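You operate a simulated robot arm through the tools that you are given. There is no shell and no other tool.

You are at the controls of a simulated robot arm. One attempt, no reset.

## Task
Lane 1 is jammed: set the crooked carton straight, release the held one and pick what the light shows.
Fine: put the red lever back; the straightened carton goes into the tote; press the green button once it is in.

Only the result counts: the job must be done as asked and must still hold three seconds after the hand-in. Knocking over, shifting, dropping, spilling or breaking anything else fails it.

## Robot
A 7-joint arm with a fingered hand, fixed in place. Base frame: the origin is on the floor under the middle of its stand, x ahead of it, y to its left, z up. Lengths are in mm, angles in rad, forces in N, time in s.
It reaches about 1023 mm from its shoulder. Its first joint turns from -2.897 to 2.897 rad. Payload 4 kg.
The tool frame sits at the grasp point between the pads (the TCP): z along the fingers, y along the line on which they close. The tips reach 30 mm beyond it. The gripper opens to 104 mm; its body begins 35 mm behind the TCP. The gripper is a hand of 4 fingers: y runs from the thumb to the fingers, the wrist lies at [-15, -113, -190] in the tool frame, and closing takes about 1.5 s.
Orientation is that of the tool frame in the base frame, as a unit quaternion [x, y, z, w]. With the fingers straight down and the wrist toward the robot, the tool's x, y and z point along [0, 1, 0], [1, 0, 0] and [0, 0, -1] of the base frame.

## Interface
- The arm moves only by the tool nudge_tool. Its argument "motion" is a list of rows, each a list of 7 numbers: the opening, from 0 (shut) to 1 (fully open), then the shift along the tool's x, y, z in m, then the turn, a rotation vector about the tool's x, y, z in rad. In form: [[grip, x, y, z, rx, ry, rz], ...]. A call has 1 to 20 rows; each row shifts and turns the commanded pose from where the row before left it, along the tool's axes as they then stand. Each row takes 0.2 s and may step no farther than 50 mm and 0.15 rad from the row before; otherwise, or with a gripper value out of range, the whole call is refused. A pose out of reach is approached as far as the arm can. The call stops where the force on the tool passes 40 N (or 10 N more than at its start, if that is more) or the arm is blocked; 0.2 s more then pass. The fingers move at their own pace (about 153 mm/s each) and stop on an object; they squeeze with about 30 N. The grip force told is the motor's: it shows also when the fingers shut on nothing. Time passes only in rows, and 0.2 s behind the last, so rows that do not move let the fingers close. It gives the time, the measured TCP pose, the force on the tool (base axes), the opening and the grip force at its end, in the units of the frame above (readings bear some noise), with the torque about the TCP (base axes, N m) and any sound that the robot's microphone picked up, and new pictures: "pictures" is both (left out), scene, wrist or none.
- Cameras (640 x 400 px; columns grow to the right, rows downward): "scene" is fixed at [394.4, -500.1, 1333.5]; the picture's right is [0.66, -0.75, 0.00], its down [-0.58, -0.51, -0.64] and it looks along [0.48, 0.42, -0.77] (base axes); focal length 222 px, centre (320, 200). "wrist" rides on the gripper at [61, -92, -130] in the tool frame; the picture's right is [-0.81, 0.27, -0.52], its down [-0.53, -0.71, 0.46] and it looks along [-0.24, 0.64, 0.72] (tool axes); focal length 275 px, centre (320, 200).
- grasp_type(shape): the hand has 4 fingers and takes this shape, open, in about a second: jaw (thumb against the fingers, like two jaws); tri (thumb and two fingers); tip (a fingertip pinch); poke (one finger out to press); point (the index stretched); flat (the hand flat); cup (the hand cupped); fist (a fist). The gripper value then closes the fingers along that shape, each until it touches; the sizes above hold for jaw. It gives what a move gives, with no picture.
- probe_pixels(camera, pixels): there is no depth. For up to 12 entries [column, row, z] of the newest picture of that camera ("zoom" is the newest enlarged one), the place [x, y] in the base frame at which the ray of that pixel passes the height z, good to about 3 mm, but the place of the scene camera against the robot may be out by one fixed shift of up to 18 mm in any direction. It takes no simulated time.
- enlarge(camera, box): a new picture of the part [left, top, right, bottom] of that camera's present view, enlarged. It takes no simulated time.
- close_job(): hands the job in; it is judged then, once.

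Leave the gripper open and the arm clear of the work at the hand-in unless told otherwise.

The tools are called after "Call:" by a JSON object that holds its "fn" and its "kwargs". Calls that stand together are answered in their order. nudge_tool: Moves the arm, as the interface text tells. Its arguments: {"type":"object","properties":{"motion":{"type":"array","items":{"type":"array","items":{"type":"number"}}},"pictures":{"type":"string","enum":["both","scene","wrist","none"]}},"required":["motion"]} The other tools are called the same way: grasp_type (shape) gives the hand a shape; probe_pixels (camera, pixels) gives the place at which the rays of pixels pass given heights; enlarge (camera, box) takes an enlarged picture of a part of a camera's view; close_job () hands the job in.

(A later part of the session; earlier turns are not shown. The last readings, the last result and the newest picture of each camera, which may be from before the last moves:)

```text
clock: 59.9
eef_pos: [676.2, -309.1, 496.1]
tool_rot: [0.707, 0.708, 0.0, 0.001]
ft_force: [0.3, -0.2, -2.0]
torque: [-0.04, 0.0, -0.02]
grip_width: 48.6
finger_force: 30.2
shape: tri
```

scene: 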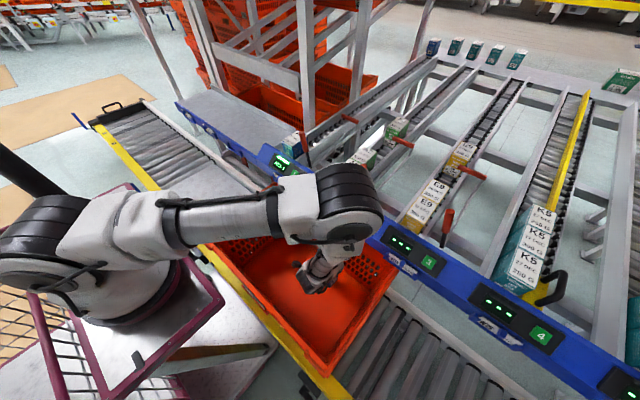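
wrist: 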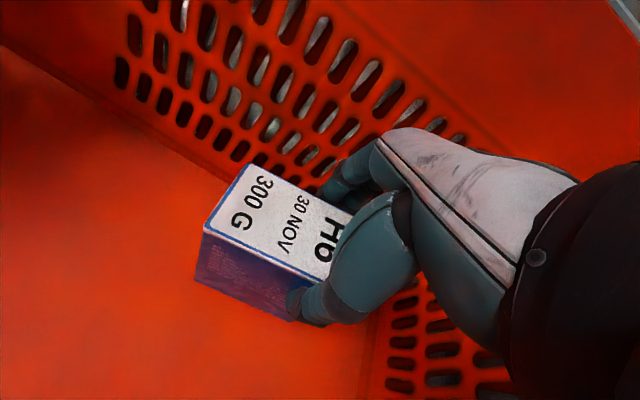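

No contact yet. Lowering another 16 mm in small steps.

Call:
{"fn": "nudge_tool", "kwargs": {"motion": [[0.3, 0, 0, 0.008, 0, 0, 0], [0.3, 0, 0, 0.008, 0, 0, 0], [0.3, 0, 0, 0, 0, 0, 0]], "pictures": "both"}}

```text
clock: 60.7
eef_pos: [675.9, -309.0, 479.5]
tool_rot: [0.707, 0.708, 0.002, 0.0]
ft_force: [-1.3, -0.4, -2.6]
torque: [-0.03, -0.02, 0.01]
grip_width: 48.4
finger_force: 30.0
shape: tri
```

scene: 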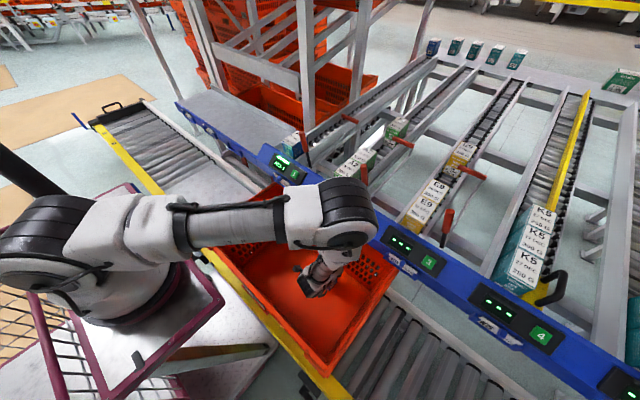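
wrist: 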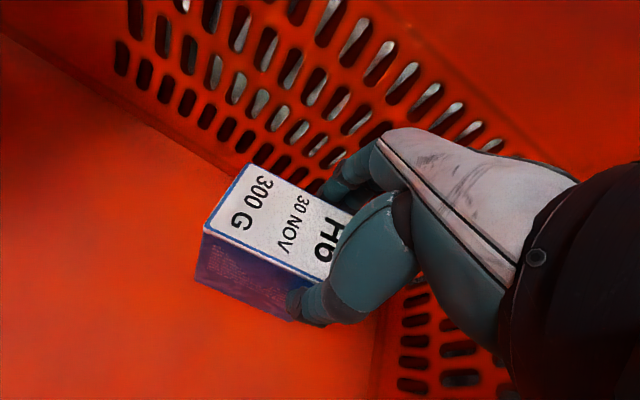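

From the floor edge in the picture I estimate the floor at z≈385, about 20 mm more. Going on in 6 mm steps.

Call:
{"fn": "nudge_tool", "kwargs": {"motion": [[0.3, 0, 0, 0.006, 0, 0, 0], [0.3, 0, 0, 0.006, 0, 0, 0], [0.3, 0, 0, 0, 0, 0, 0]], "pictures": "none"}}

```text
clock: 61.5
eef_pos: [676.7, -309.1, 468.4]
tool_rot: [0.706, 0.708, 0.001, 0.001]
ft_force: [-0.4, 0.1, -1.6]
torque: [-0.04, -0.04, -0.01]
grip_width: 48.6
finger_force: 30.3
shape: tri
```

Call:
{"fn": "nudge_tool", "kwargs": {"motion": [[0.3, 0, 0, 0.005, 0, 0, 0], [0.3, 0, 0, 0, 0, 0, 0]], "pictures": "none"}}

```text
clock: 62.1
eef_pos: [676.5, -309.4, 464.7]
tool_rot: [0.707, 0.707, 0.0, 0.0]
ft_force: [-0.5, -0.6, -1.3]
torque: [-0.05, -0.02, 0.02]
grip_width: 48.3
finger_force: 29.3
shape: tri
```

Call:
{"fn": "nudge_tool", "kwargs": {"motion": [[0.3, 0, 0, 0.004, 0, 0, 0], [0.3, 0, 0, 0, 0, 0, 0]], "pictures": "both"}}

```text
clock: 62.7
eef_pos: [675.6, -309.1, 459.7]
tool_rot: [0.706, 0.708, 0.001, 0.0]
ft_force: [-0.1, 0.4, -2.4]
torque: [-0.09, -0.02, -0.02]
grip_width: 48.3
finger_force: 30.3
shape: tri
```

scene: 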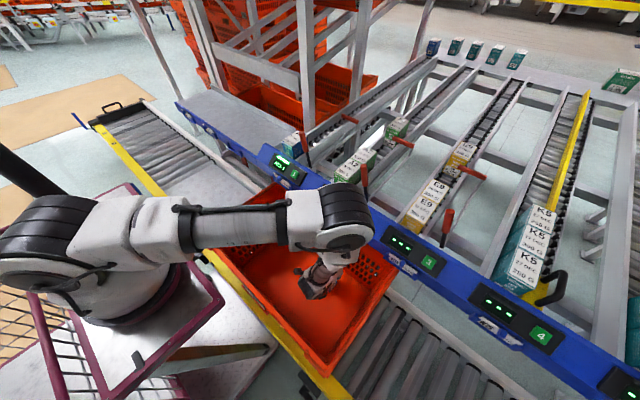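
wrist: 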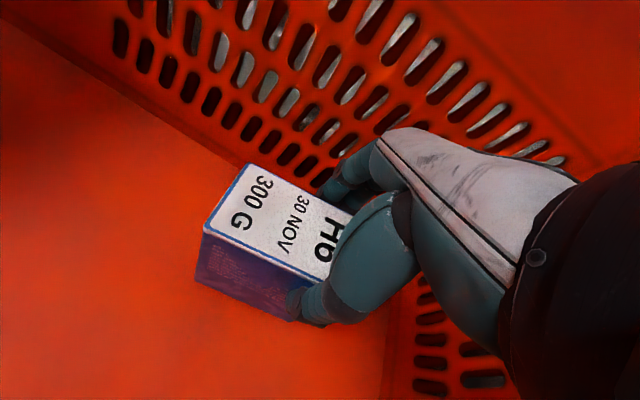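

Let me check the elbow's position relative to the beam closely before going lower.

Call:
{"fn": "enlarge", "kwargs": {"camera": "scene", "box": [250, 160, 430, 320]}}

```text
2.50 times, centred on (340, 240) of scene
```

zoom: 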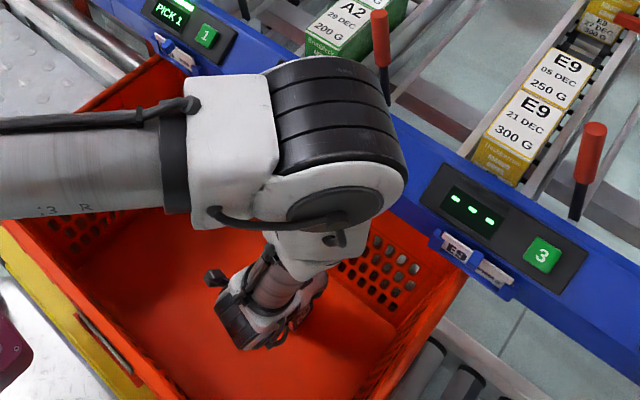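

The joint above the hand is at about (650,−330,845) with some tens of mm to the beam. I'll move back −20 mm in x for margin, then keep lowering gently.

Call:
{"fn": "nudge_tool", "kwargs": {"motion": [[0.3, 0, -0.01, 0, 0, 0, 0], [0.3, 0, -0.01, 0, 0, 0, 0], [0.3, 0, 0, 0.004, 0, 0, 0], [0.3, 0, 0, 0, 0, 0, 0]], "pictures": "none"}}

```text
clock: 63.7
eef_pos: [656.8, -308.9, 455.4]
tool_rot: [0.707, 0.708, 0.001, 0.001]
ft_force: [-0.7, 0.2, -2.6]
torque: [-0.06, -0.02, 0.0]
grip_width: 48.3
finger_force: 30.3
shape: tri
```

Call:
{"fn": "nudge_tool", "kwargs": {"motion": [[0.3, 0, 0, 0.005, 0, 0, 0], [0.3, 0, 0, 0.005, 0, 0, 0], [0.3, 0, 0, 0, 0, 0, 0]], "pictures": "both"}}

```text
clock: 64.5
eef_pos: [655.7, -308.4, 446.7]
tool_rot: [0.706, 0.708, 0.001, 0.0]
ft_force: [-0.3, -0.2, -2.4]
torque: [-0.07, 0.01, 0.0]
grip_width: 48.6
finger_force: 29.7
shape: tri
```

scene: 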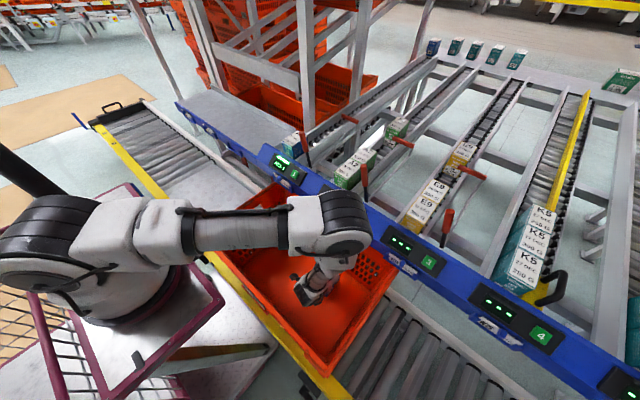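
wrist: 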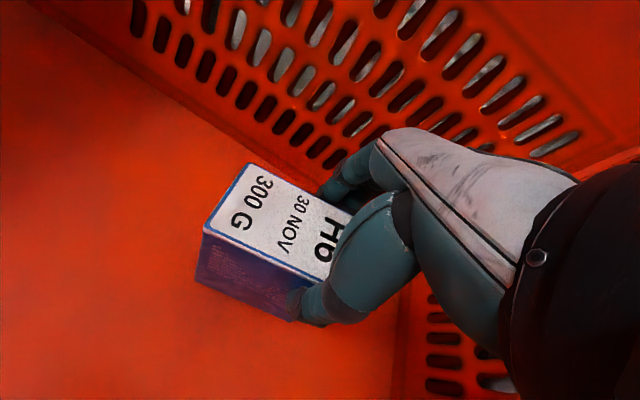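

Still floating. The floor is probably around z≈345. Continuing in 5 mm steps.

Call:
{"fn": "nudge_tool", "kwargs": {"motion": [[0.3, 0, 0, 0.005, 0, 0, 0], [0.3, 0, 0, 0.005, 0, 0, 0], [0.3, 0, 0, 0, 0, 0, 0]], "pictures": "none"}}

```text
clock: 65.3
eef_pos: [656.0, -308.5, 434.5]
tool_rot: [0.706, 0.708, 0.001, 0.0]
ft_force: [-0.7, -1.2, -2.5]
torque: [-0.09, -0.03, 0.01]
grip_width: 48.3
finger_force: 30.1
shape: tri
```

Call:
{"fn": "nudge_tool", "kwargs": {"motion": [[0.3, 0, 0, 0.005, 0, 0, 0], [0.3, 0, 0, 0, 0, 0, 0]], "pictures": "none"}}

```text
clock: 65.9
eef_pos: [656.3, -309.9, 431.2]
tool_rot: [0.706, 0.708, 0.001, -0.001]
ft_force: [-0.3, -0.3, -1.8]
torque: [-0.07, -0.02, -0.04]
grip_width: 48.6
finger_force: 30.0
shape: tri
```

Call:
{"fn": "nudge_tool", "kwargs": {"motion": [[0.3, 0, 0, 0.005, 0, 0, 0], [0.3, 0, 0, 0, 0, 0, 0]], "pictures": "both"}}

Call:
{"fn": "enlarge", "kwargs": {"camera": "wrist", "box": [150, 120, 350, 360]}}

Call:
{"fn": "enlarge", "kwargs": {"camera": "scene", "box": [230, 160, 410, 340]}}

```text
clock: 66.5
eef_pos: [656.4, -308.0, 425.6]
tool_rot: [0.706, 0.708, 0.001, 0.001]
ft_force: [-0.6, -0.2, -0.1]
torque: [0.1, 0.03, 0.01]
grip_width: 48.4
finger_force: 30.3
shape: tri
```

scene: 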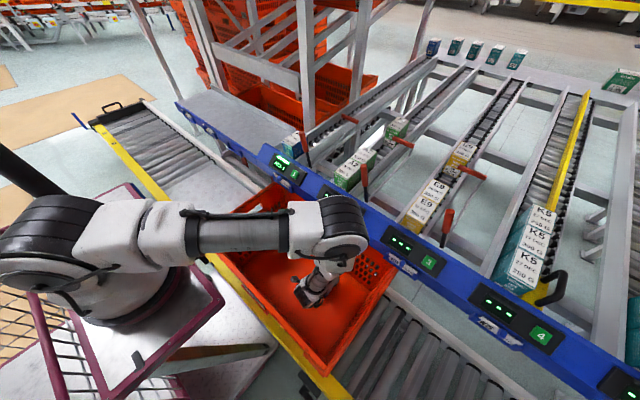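
wrist: 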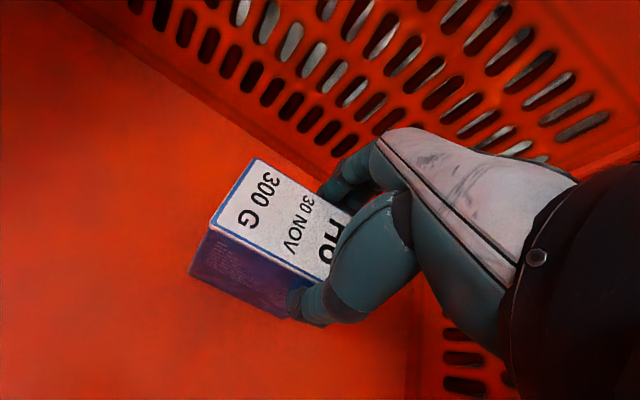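

```text
1.67 times, centred on (250, 240) of wrist
```

zoom: 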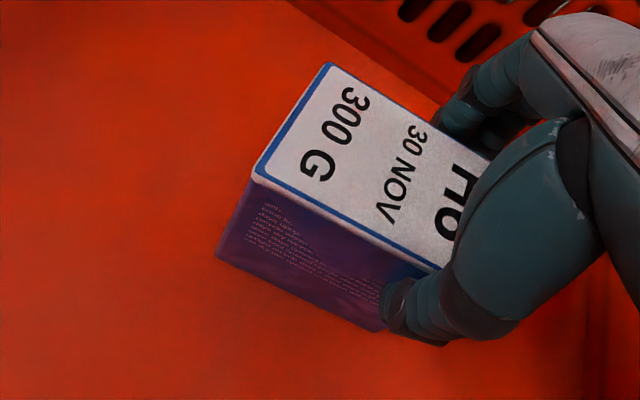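

```text
2.22 times, centred on (320, 250) of scene
```

zoom: 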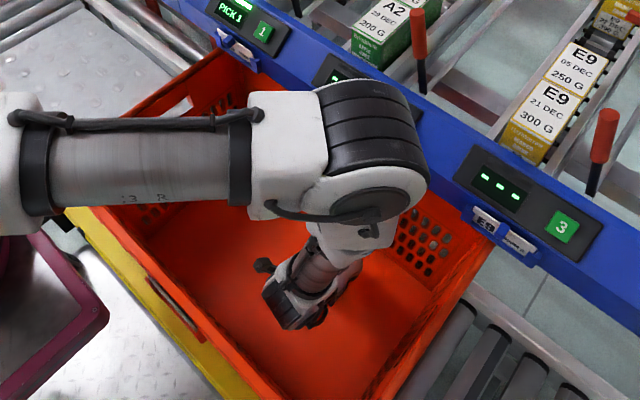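

Contact with the tote floor: Fz went from −2.2 to ≈0, and the carton's lower front edge is touching. I'll press another 3 mm so it flattens, then release.

Call:
{"fn": "nudge_tool", "kwargs": {"motion": [[0.3, 0, 0, 0.003, 0, 0, 0], [0.3, 0, 0, 0, 0, 0, 0]], "pictures": "none"}}

```text
clock: 67.1
eef_pos: [655.8, -309.0, 421.7]
tool_rot: [0.706, 0.708, 0.001, 0.0]
ft_force: [-0.1, -0.2, 8.2]
torque: [0.14, 0.03, 0.0]
grip_width: 48.6
finger_force: 29.9
shape: tri
```

The force (8 N, centred under the carton) shows it's flat on the floor. Opening the hand partway to release.

Call:
{"fn": "nudge_tool", "kwargs": {"motion": [[0.45, 0, 0, 0, 0, 0, 0], [0.6, 0, 0, 0, 0, 0, 0], [0.75, 0, 0, 0, 0, 0, 0], [0.75, 0, 0, 0, 0, 0, 0], [0.75, 0, 0, 0, 0, 0, 0]], "pictures": "wrist"}}

Call:
{"fn": "enlarge", "kwargs": {"camera": "wrist", "box": [150, 120, 350, 360]}}

```text
clock: 68.3
eef_pos: [656.8, -309.7, 421.8]
tool_rot: [0.707, 0.707, 0.001, 0.001]
ft_force: [0.2, -0.3, -0.5]
torque: [-0.03, -0.03, 0.03]
grip_width: 77.5
finger_force: 0.0
shape: tri
```

wrist: 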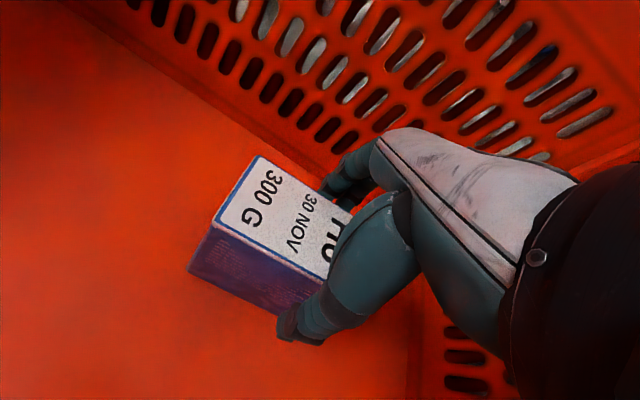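

```text
1.67 times, centred on (250, 240) of wrist
```

zoom: 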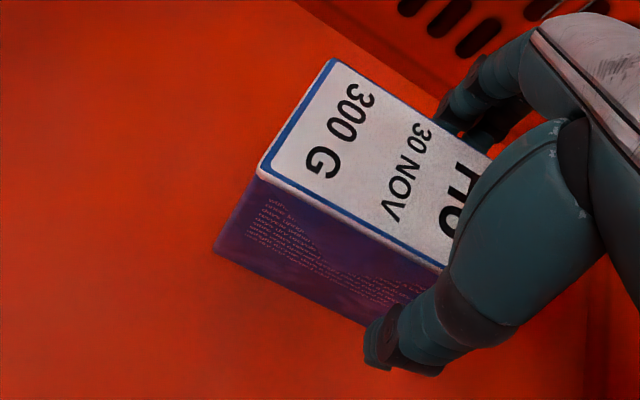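

The carton stands free and flat on the tote floor. I'll raise the hand straight up out of the tote.

Call:
{"fn": "nudge_tool", "kwargs": {"motion": [[0.75, 0, 0, -0.015, 0, 0, 0], [0.75, 0, 0, -0.025, 0, 0, 0], [0.75, 0, 0, -0.035, 0, 0, 0], [0.75, 0, 0, -0.04, 0, 0, 0], [0.75, 0, 0, -0.045, 0, 0, 0], [0.75, 0, 0, -0.045, 0, 0, 0], [0.75, 0, 0, -0.045, 0, 0, 0], [0.75, 0, 0, -0.045, 0, 0, 0], [0.75, 0, 0, -0.045, 0, 0, 0], [0.75, 0, 0, 0, 0, 0, 0]], "pictures": "both"}}

```text
clock: 70.5
eef_pos: [655.2, -308.3, 763.9]
tool_rot: [0.706, 0.708, 0.0, 0.0]
ft_force: [0.3, -0.2, -0.3]
torque: [-0.02, 0.02, -0.03]
grip_width: 77.7
finger_force: 0.0
shape: tri
```

scene: 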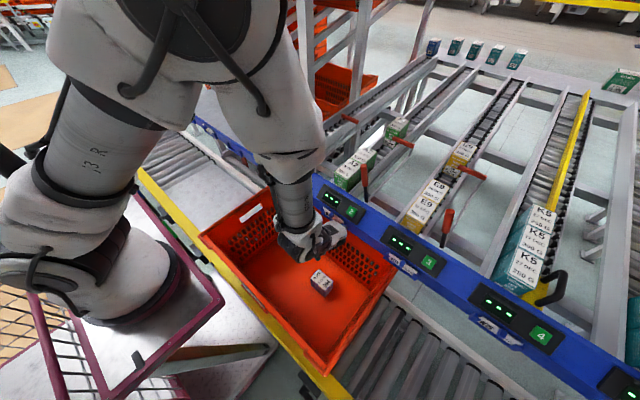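
wrist: 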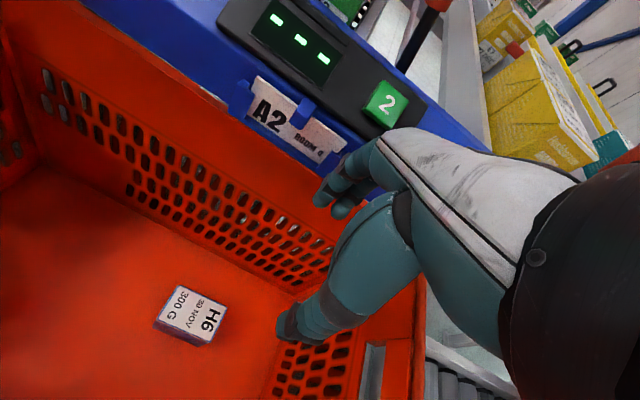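

The carton stands upright in the tote (wrist ≈ (195,312)). Green button 1 triangulates to about (770,−53,802) on its tilted panel. I'll raise the hand and move toward a viewing spot near it.

Call:
{"fn": "nudge_tool", "kwargs": {"motion": [[0.75, 0, 0.01, -0.045, 0, 0, 0], [0.75, 0, 0.015, -0.045, 0, 0, 0], [0.75, 0, 0.015, -0.045, 0, 0, 0], [0.75, 0.03, 0.01, -0.035, 0, 0, 0], [0.75, 0.045, 0.01, -0.015, 0, 0, 0], [0.75, 0.045, 0.01, 0, 0, 0, 0], [0.75, 0.045, 0.005, 0, 0, 0, 0], [0.75, 0.03, 0, 0, 0, 0, 0], [0.75, 0, 0, 0, 0, 0, 0]], "pictures": "both"}}

```text
clock: 72.5
eef_pos: [730.3, -115.2, 948.2]
tool_rot: [0.706, 0.708, 0.001, 0.001]
ft_force: [0.0, 0.4, -0.7]
torque: [-0.03, 0.03, -0.01]
grip_width: 77.7
finger_force: 0.0
shape: tri
```

scene: 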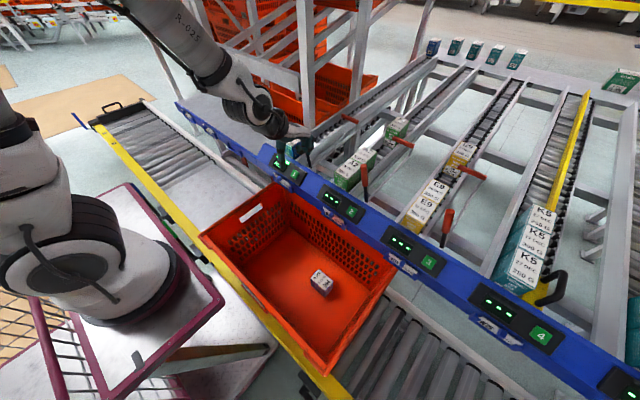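
wrist: 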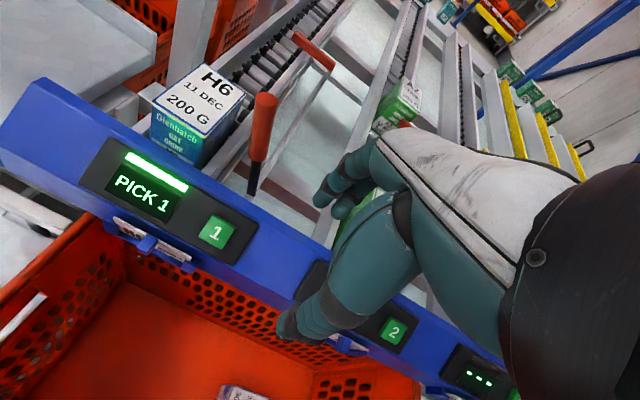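

Good view: button 1 is at wrist (218,232), and the display still reads "PICK 1". I'll set the "poke" shape and look at where the extended finger is.

Call:
{"fn": "grasp_type", "kwargs": {"shape": "poke"}}

Call:
{"fn": "probe_pixels", "kwargs": {"camera": "wrist", "pixels": [[218, 232, 802], [218, 232, 798], [218, 232, 806]]}}

Call:
{"fn": "enlarge", "kwargs": {"camera": "wrist", "box": [60, 100, 440, 380]}}

Call:
{"fn": "enlarge", "kwargs": {"camera": "scene", "box": [240, 80, 340, 200]}}

```text
clock: 73.4
eef_pos: [729.6, -113.1, 948.3]
tool_rot: [0.707, 0.707, 0.0, 0.001]
ft_force: [0.4, 0.0, 0.3]
torque: [-0.02, 0.0, 0.03]
grip_width: 0.4
finger_force: 0.0
shape: poke
```

```text
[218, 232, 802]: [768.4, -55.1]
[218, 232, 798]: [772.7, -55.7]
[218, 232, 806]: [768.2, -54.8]
```

```text
1.43 times, centred on (250, 240) of wrist
```

zoom: 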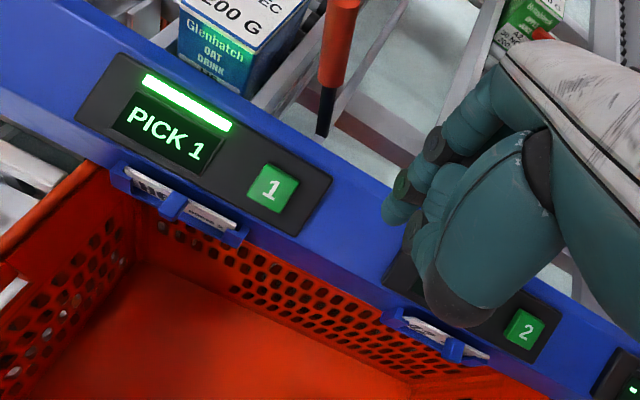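

```text
3.33 times, centred on (290, 140) of scene
```

zoom: 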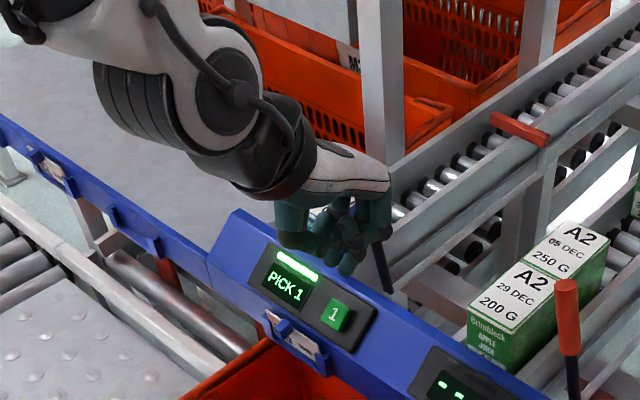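

Call:
{"fn": "nudge_tool", "kwargs": {"motion": [[0, 0, 0, 0, 0, 0, 0]], "pictures": "both"}}

Call:
{"fn": "enlarge", "kwargs": {"camera": "wrist", "box": [260, 160, 400, 320]}}

Call:
{"fn": "enlarge", "kwargs": {"camera": "scene", "box": [265, 125, 325, 190]}}

```text
clock: 73.8
eef_pos: [730.3, -114.6, 947.4]
tool_rot: [0.707, 0.707, -0.001, 0.001]
ft_force: [0.7, 0.5, 0.3]
torque: [0.02, 0.01, 0.0]
grip_width: 0.0
finger_force: 0.0
shape: jaw
```

scene: 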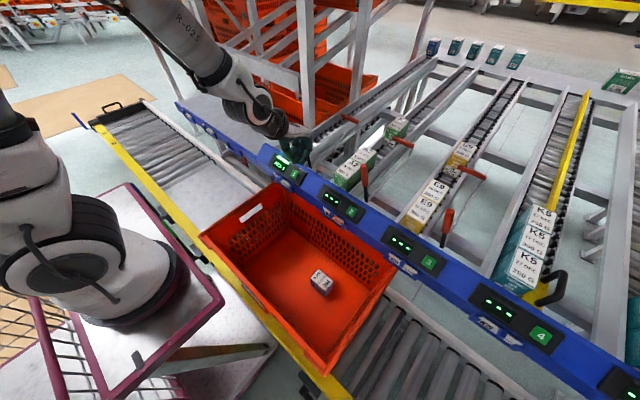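
wrist: 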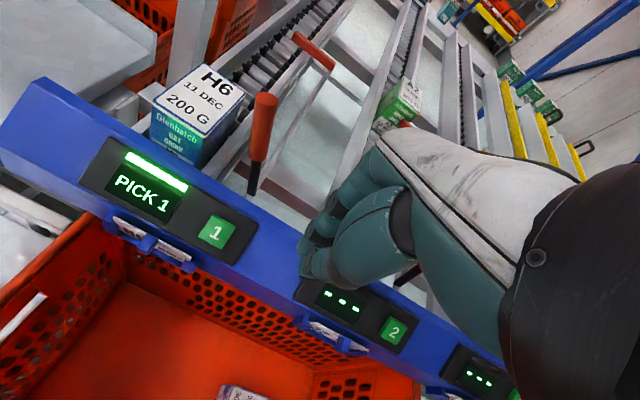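

```text
2.50 times, centred on (330, 240) of wrist
```

zoom: 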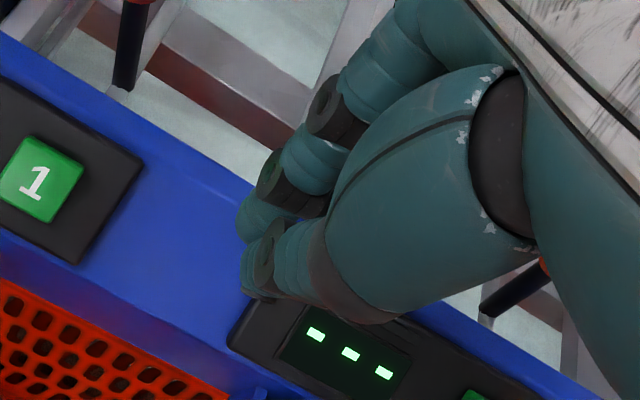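

```text
6.15 times, centred on (295, 158) of scene
```

zoom: 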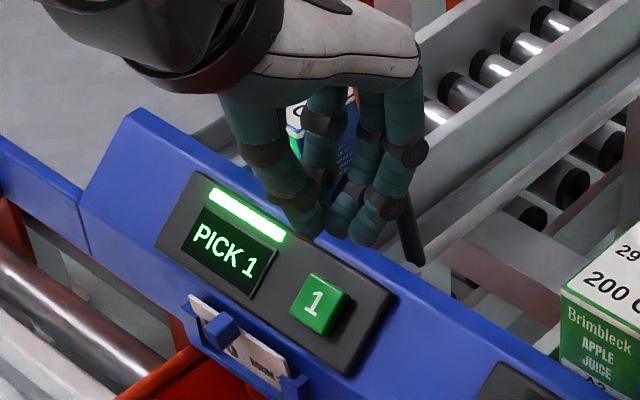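

Commanding grip 0 turned the hand back to a closed jaw. I'll set "poke" again and send grip 1 (the shape's open state) to see whether it holds.

Call:
{"fn": "grasp_type", "kwargs": {"shape": "poke"}}

Call:
{"fn": "nudge_tool", "kwargs": {"motion": [[1, 0, 0, 0, 0, 0, 0]], "pictures": "both"}}

Call:
{"fn": "enlarge", "kwargs": {"camera": "wrist", "box": [260, 160, 400, 320]}}

Call:
{"fn": "enlarge", "kwargs": {"camera": "scene", "box": [265, 125, 325, 190]}}

```text
clock: 74.7
eef_pos: [729.6, -113.2, 947.4]
tool_rot: [0.707, 0.707, 0.0, 0.001]
ft_force: [-0.1, -0.5, -0.2]
torque: [0.06, 0.03, 0.01]
grip_width: 0.0
finger_force: 0.1
shape: poke
```

```text
clock: 75.1
eef_pos: [729.0, -114.6, 948.4]
tool_rot: [0.707, 0.707, 0.0, 0.001]
ft_force: [0.2, -0.1, 0.4]
torque: [0.05, 0.01, 0.06]
grip_width: 0.2
finger_force: 0.0
shape: poke
```

scene: 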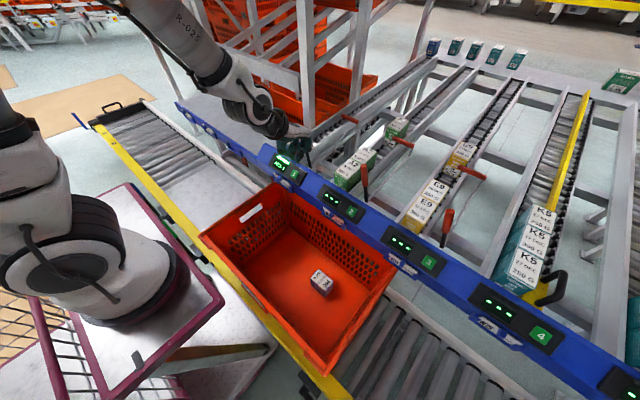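
wrist: 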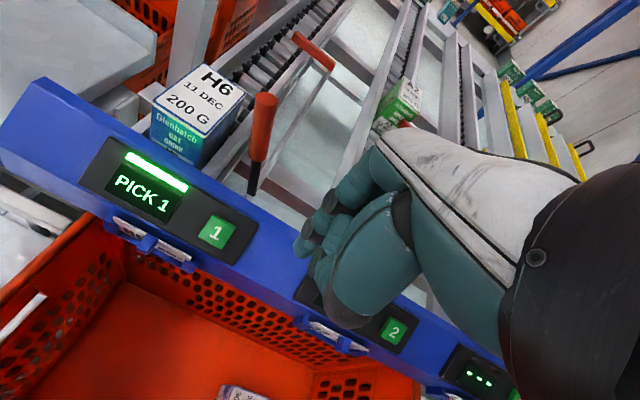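

```text
2.50 times, centred on (330, 240) of wrist
```

zoom: 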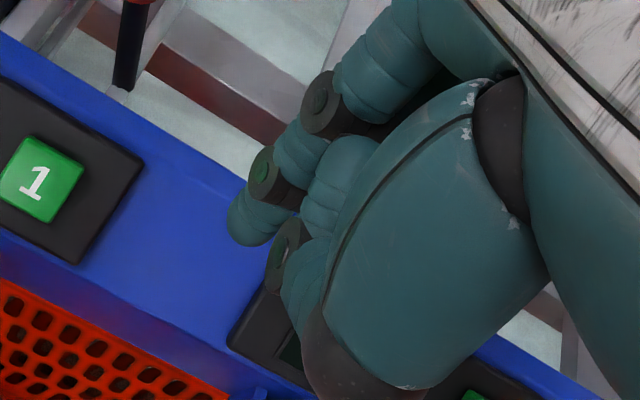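

```text
6.15 times, centred on (295, 158) of scene
```

zoom: 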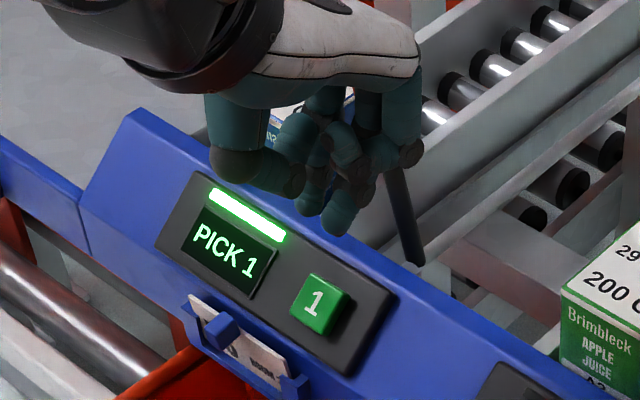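

"Poke" holds with grip 1. By triangulating both views, the fingertip is at about tool (3.5, 6, 46) mm. To put it on button 1 at (770,−54,802), the TCP must go to about (764,−57,848). First I'll go above it, to z≈875, and check.

Call:
{"fn": "nudge_tool", "kwargs": {"motion": [[1, 0.03, 0.0175, 0, 0, 0, 0], [1, 0.0275, 0.0175, 0, 0, 0, 0], [1, 0, 0, 0.035, 0, 0, 0], [1, 0, 0, 0.038, 0, 0, 0], [1, 0, 0, 0, 0, 0, 0]], "pictures": "both"}}

Call:
{"fn": "enlarge", "kwargs": {"camera": "wrist", "box": [200, 140, 400, 340]}}

Call:
{"fn": "enlarge", "kwargs": {"camera": "scene", "box": [260, 125, 330, 195]}}

```text
clock: 76.3
eef_pos: [764.6, -55.2, 874.5]
tool_rot: [0.706, 0.708, 0.0, 0.0]
ft_force: [-0.3, 0.3, -0.5]
torque: [0.02, 0.02, -0.01]
grip_width: 0.2
finger_force: 0.1
shape: poke
```

scene: 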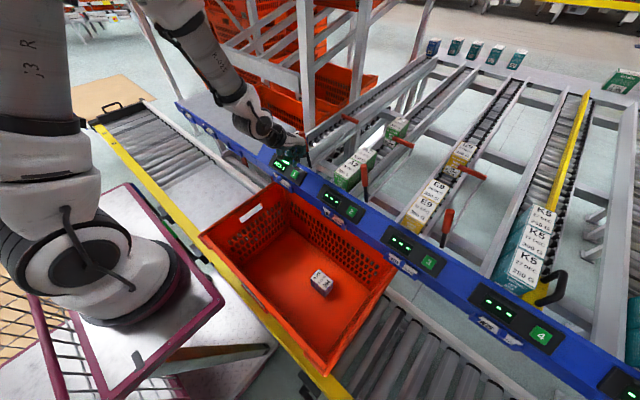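
wrist: 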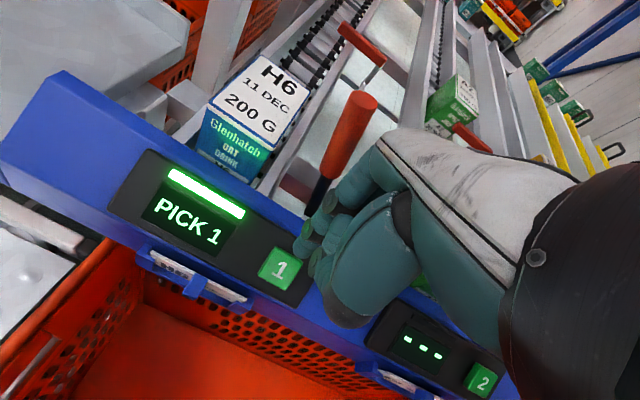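

```text
2.00 times, centred on (300, 240) of wrist
```

zoom: 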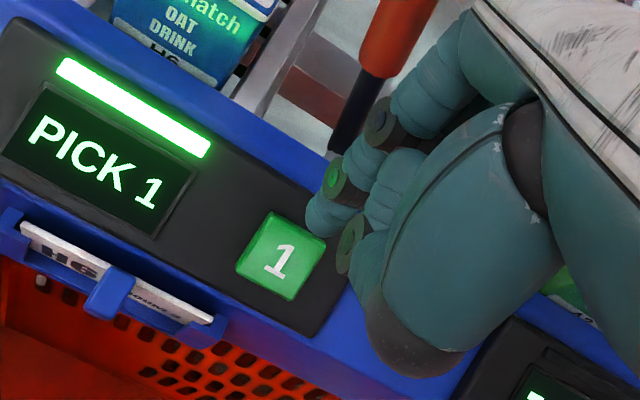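

```text
5.71 times, centred on (295, 160) of scene
```

zoom: 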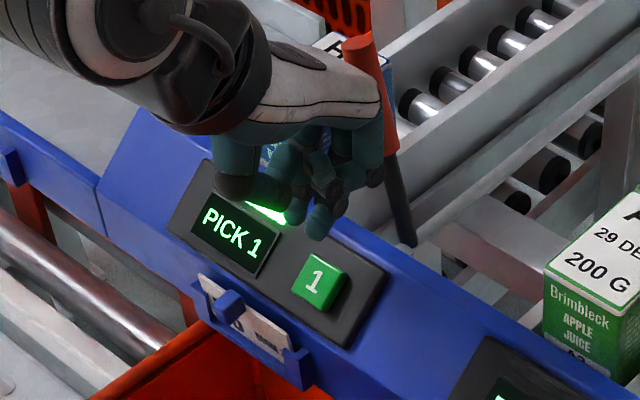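

The fingertip is right above the button. I'll nudge −4 mm in x to be more central and lower 18 mm, to just above it.

Call:
{"fn": "nudge_tool", "kwargs": {"motion": [[1, 0, -0.004, 0.006, 0, 0, 0], [1, 0, 0, 0.006, 0, 0, 0], [1, 0, 0, 0.006, 0, 0, 0], [1, 0, 0, 0, 0, 0, 0]], "pictures": "both"}}

Call:
{"fn": "enlarge", "kwargs": {"camera": "wrist", "box": [200, 140, 400, 340]}}

Call:
{"fn": "enlarge", "kwargs": {"camera": "scene", "box": [270, 135, 320, 185]}}

```text
clock: 77.3
eef_pos: [760.9, -56.6, 855.2]
tool_rot: [0.707, 0.707, 0.001, 0.001]
ft_force: [-0.7, -0.1, 0.3]
torque: [0.0, 0.0, 0.0]
grip_width: 0.1
finger_force: 0.0
shape: poke
```

scene: 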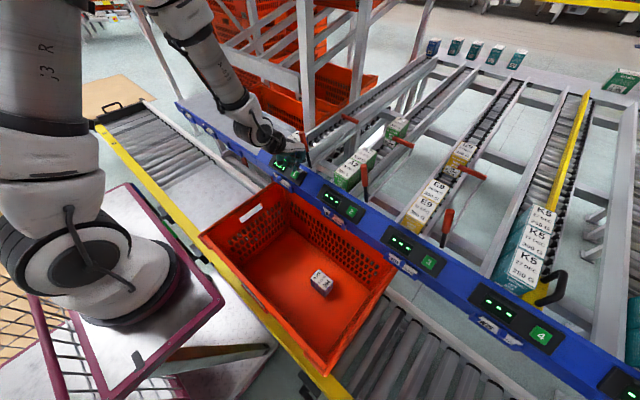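
wrist: 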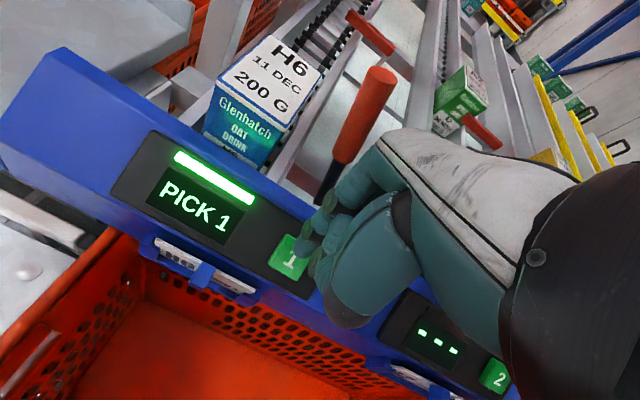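

```text
2.00 times, centred on (300, 240) of wrist
```

zoom: 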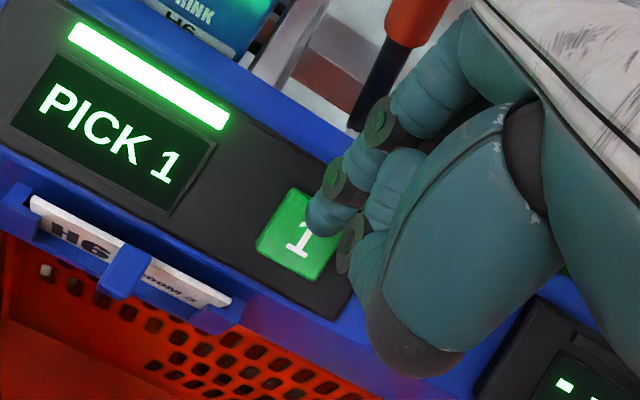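

```text
8.00 times, centred on (295, 160) of scene
```

zoom: 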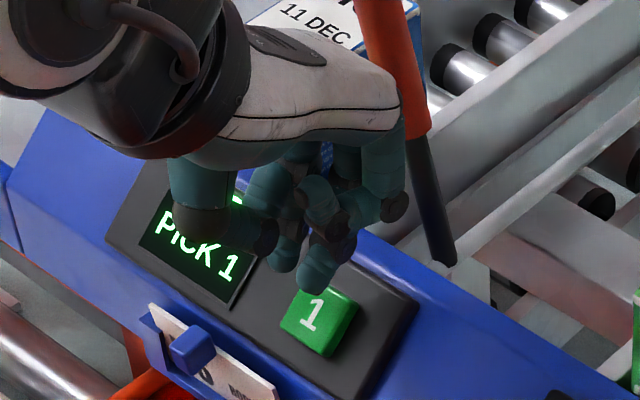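

The fingertip is a few mm above the upper part of the button. I'll shift −5 mm in x and −3 mm in y to centre it, then press down in 3 mm steps.

Call:
{"fn": "nudge_tool", "kwargs": {"motion": [[1, -0.003, -0.005, 0, 0, 0, 0], [1, 0, 0, 0.003, 0, 0, 0], [1, 0, 0, 0.003, 0, 0, 0], [1, 0, 0, 0, 0, 0, 0]], "pictures": "both"}}

Call:
{"fn": "enlarge", "kwargs": {"camera": "wrist", "box": [200, 140, 400, 340]}}

Call:
{"fn": "enlarge", "kwargs": {"camera": "scene", "box": [270, 135, 320, 185]}}

```text
clock: 78.3
eef_pos: [755.9, -59.5, 850.0]
tool_rot: [0.707, 0.708, 0.0, 0.0]
ft_force: [-0.1, -0.1, 0.8]
torque: [0.0, 0.03, 0.03]
grip_width: 0.1
finger_force: 0.0
shape: poke
```

scene: 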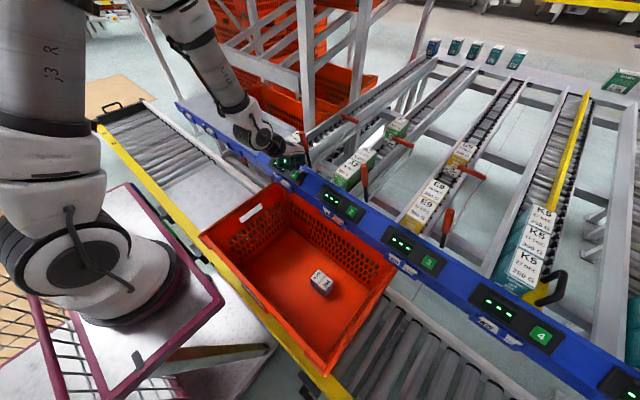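
wrist: 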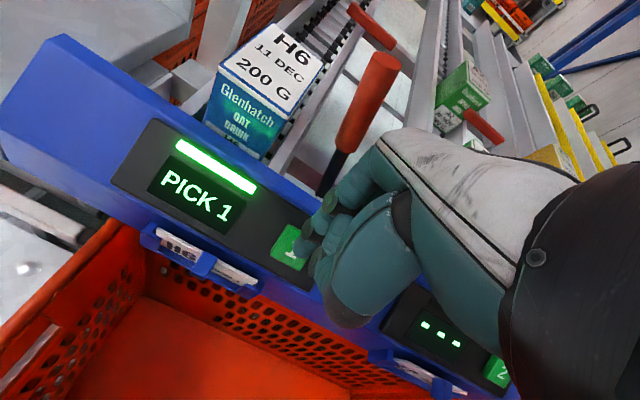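

```text
2.00 times, centred on (300, 240) of wrist
```

zoom: 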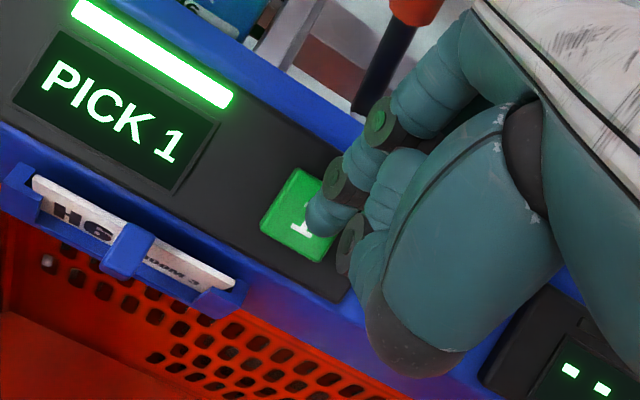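

```text
8.00 times, centred on (295, 160) of scene
```

zoom: 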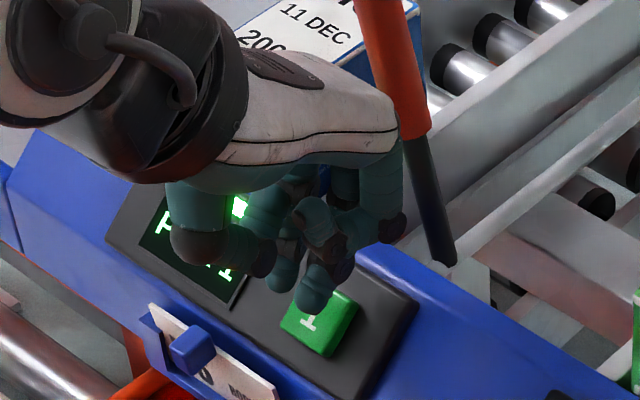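

The fingertip is now over the middle of the button. Pressing down in 2 mm steps.

Call:
{"fn": "nudge_tool", "kwargs": {"motion": [[1, 0, 0, 0.002, 0, 0, 0], [1, 0, 0, 0.002, 0, 0, 0], [1, 0, 0, 0, 0, 0, 0]], "pictures": "none"}}

```text
clock: 79.1
eef_pos: [756.0, -58.6, 846.6]
tool_rot: [0.707, 0.708, 0.0, 0.0]
ft_force: [-0.5, 0.3, -0.6]
torque: [0.01, 0.03, -0.01]
grip_width: 0.2
finger_force: 0.1
shape: poke
```

Call:
{"fn": "nudge_tool", "kwargs": {"motion": [[1, 0, 0, 0.002, 0, 0, 0], [1, 0, 0, 0.002, 0, 0, 0], [1, 0, 0, 0, 0, 0, 0]], "pictures": "both"}}

Call:
{"fn": "enlarge", "kwargs": {"camera": "scene", "box": [270, 135, 320, 185]}}

Call:
{"fn": "enlarge", "kwargs": {"camera": "wrist", "box": [230, 170, 370, 310]}}

```text
clock: 79.9
eef_pos: [756.2, -59.9, 842.3]
tool_rot: [0.706, 0.708, 0.001, 0.001]
ft_force: [0.0, 0.2, 0.5]
torque: [0.01, 0.02, -0.04]
grip_width: 0.0
finger_force: 0.0
shape: poke
```

scene: 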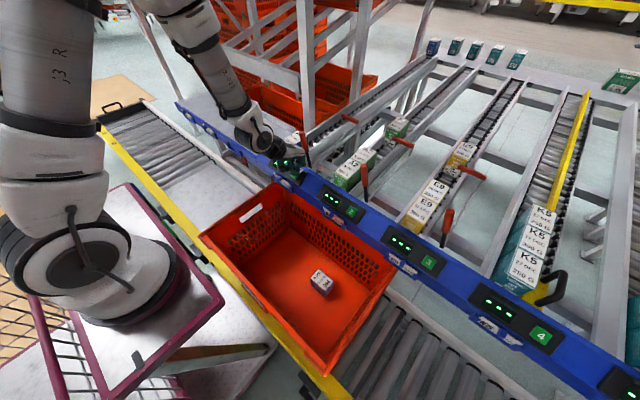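
wrist: 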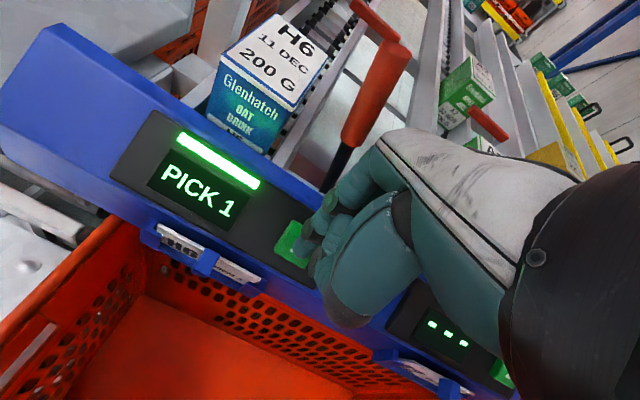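

```text
8.00 times, centred on (295, 160) of scene
```

zoom: 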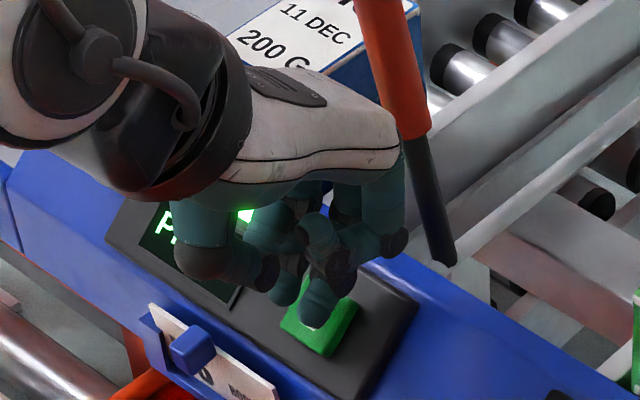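

```text
2.86 times, centred on (300, 240) of wrist
```

zoom: 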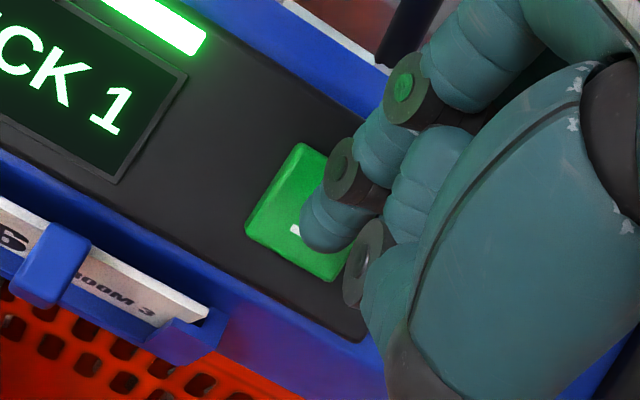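

Still no contact force. The tip looks just above the face, so I'll continue in 2 mm steps.

Call:
{"fn": "nudge_tool", "kwargs": {"motion": [[1, 0, 0, 0.002, 0, 0, 0], [1, 0, 0, 0.002, 0, 0, 0], [1, 0, 0, 0, 0, 0, 0]], "pictures": "none"}}

```text
clock: 80.7
eef_pos: [756.6, -58.7, 838.0]
tool_rot: [0.707, 0.707, 0.0, 0.001]
ft_force: [-0.1, 0.3, -0.1]
torque: [0.03, 0.04, 0.0]
grip_width: 0.1
finger_force: 0.2
shape: poke
```

Call:
{"fn": "nudge_tool", "kwargs": {"motion": [[1, 0, 0, 0.002, 0, 0, 0], [1, 0, 0, 0, 0, 0, 0]], "pictures": "both"}}

Call:
{"fn": "enlarge", "kwargs": {"camera": "scene", "box": [270, 135, 320, 185]}}

Call:
{"fn": "enlarge", "kwargs": {"camera": "wrist", "box": [230, 170, 370, 310]}}

```text
clock: 81.3
eef_pos: [756.5, -59.4, 837.0]
tool_rot: [0.707, 0.708, 0.0, 0.001]
ft_force: [0.5, 0.8, 0.3]
torque: [0.04, 0.02, -0.02]
grip_width: 0.0
finger_force: 0.2
shape: poke
```

scene: 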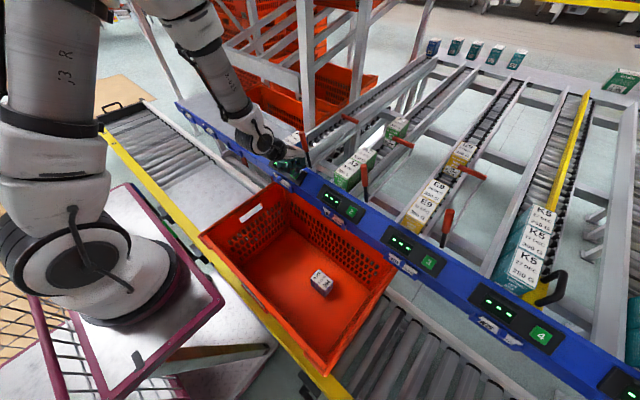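
wrist: 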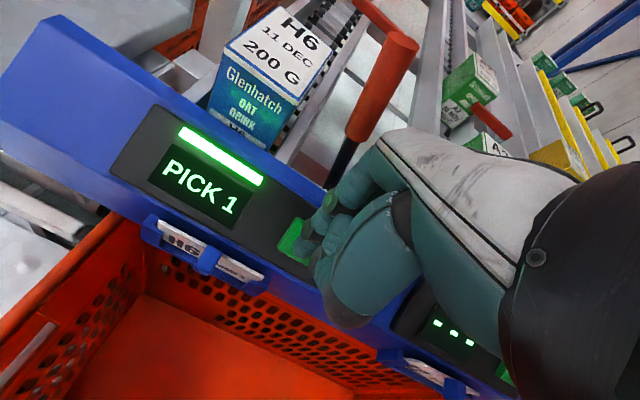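

```text
8.00 times, centred on (295, 160) of scene
```

zoom: 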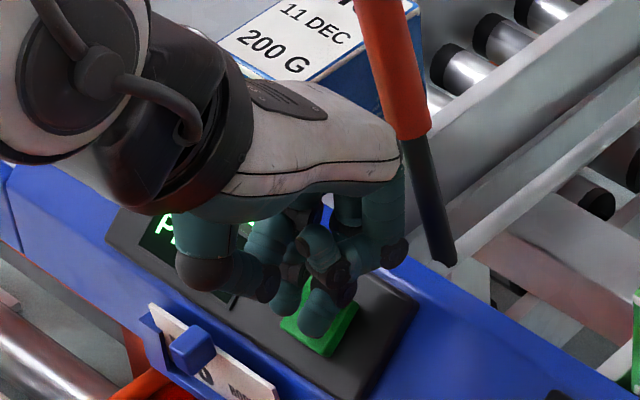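

```text
2.86 times, centred on (300, 240) of wrist
```

zoom: 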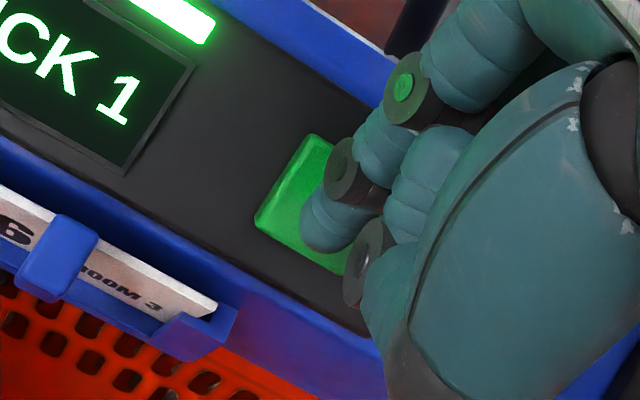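

The tip has drifted toward the lower edge of the button. I'll raise 3 mm, shift +6 mm x and +4 mm y to re-centre, and press down again.

Call:
{"fn": "nudge_tool", "kwargs": {"motion": [[1, 0, 0, -0.004, 0, 0, 0], [1, 0.004, 0.006, 0, 0, 0, 0], [1, 0, 0, 0.002, 0, 0, 0], [1, 0, 0, 0, 0, 0, 0]], "pictures": "both"}}

Call:
{"fn": "enlarge", "kwargs": {"camera": "scene", "box": [270, 135, 320, 185]}}

Call:
{"fn": "enlarge", "kwargs": {"camera": "wrist", "box": [230, 170, 370, 310]}}

```text
clock: 82.3
eef_pos: [762.6, -55.7, 838.5]
tool_rot: [0.707, 0.708, 0.0, 0.001]
ft_force: [-0.1, -0.2, 0.1]
torque: [0.0, -0.01, 0.0]
grip_width: 0.1
finger_force: 0.1
shape: poke
```

scene: 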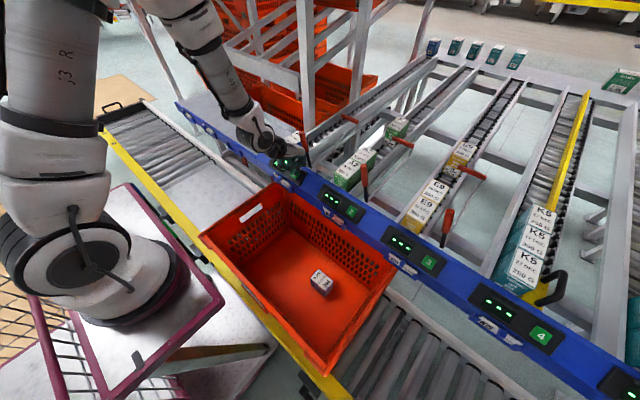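
wrist: 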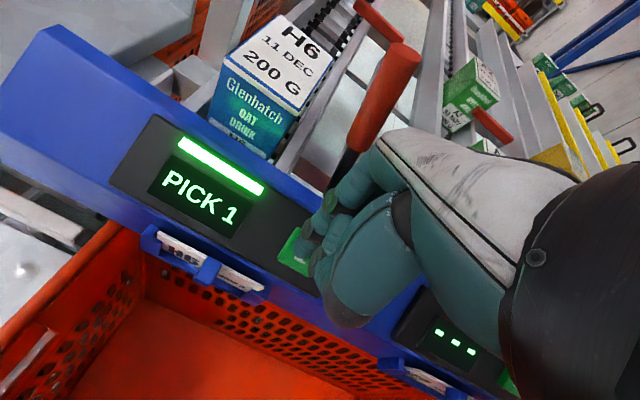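

```text
8.00 times, centred on (295, 160) of scene
```

zoom: 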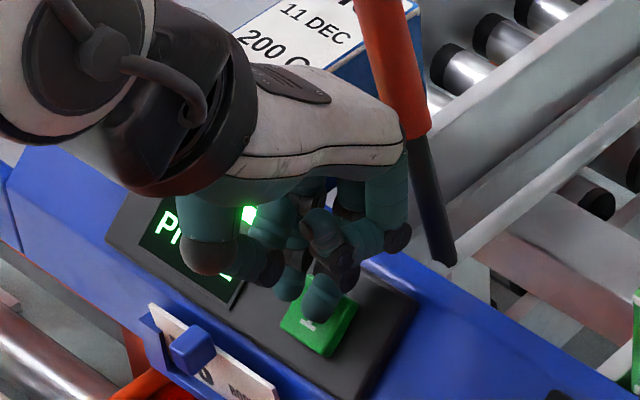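

```text
2.86 times, centred on (300, 240) of wrist
```

zoom: 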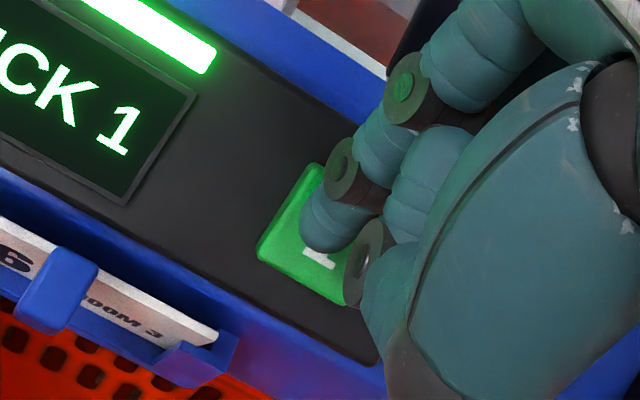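

Well centred now in both views. Pressing down in 2 mm steps again.

Call:
{"fn": "nudge_tool", "kwargs": {"motion": [[1, 0, 0, 0.002, 0, 0, 0], [1, 0, 0, 0.002, 0, 0, 0], [1, 0, 0, 0, 0, 0, 0]], "pictures": "none"}}

```text
clock: 83.1
eef_pos: [763.2, -56.2, 833.6]
tool_rot: [0.707, 0.708, 0.001, 0.001]
ft_force: [0.5, -0.5, 0.5]
torque: [0.0, 0.01, -0.02]
grip_width: 0.1
finger_force: 0.1
shape: poke
```

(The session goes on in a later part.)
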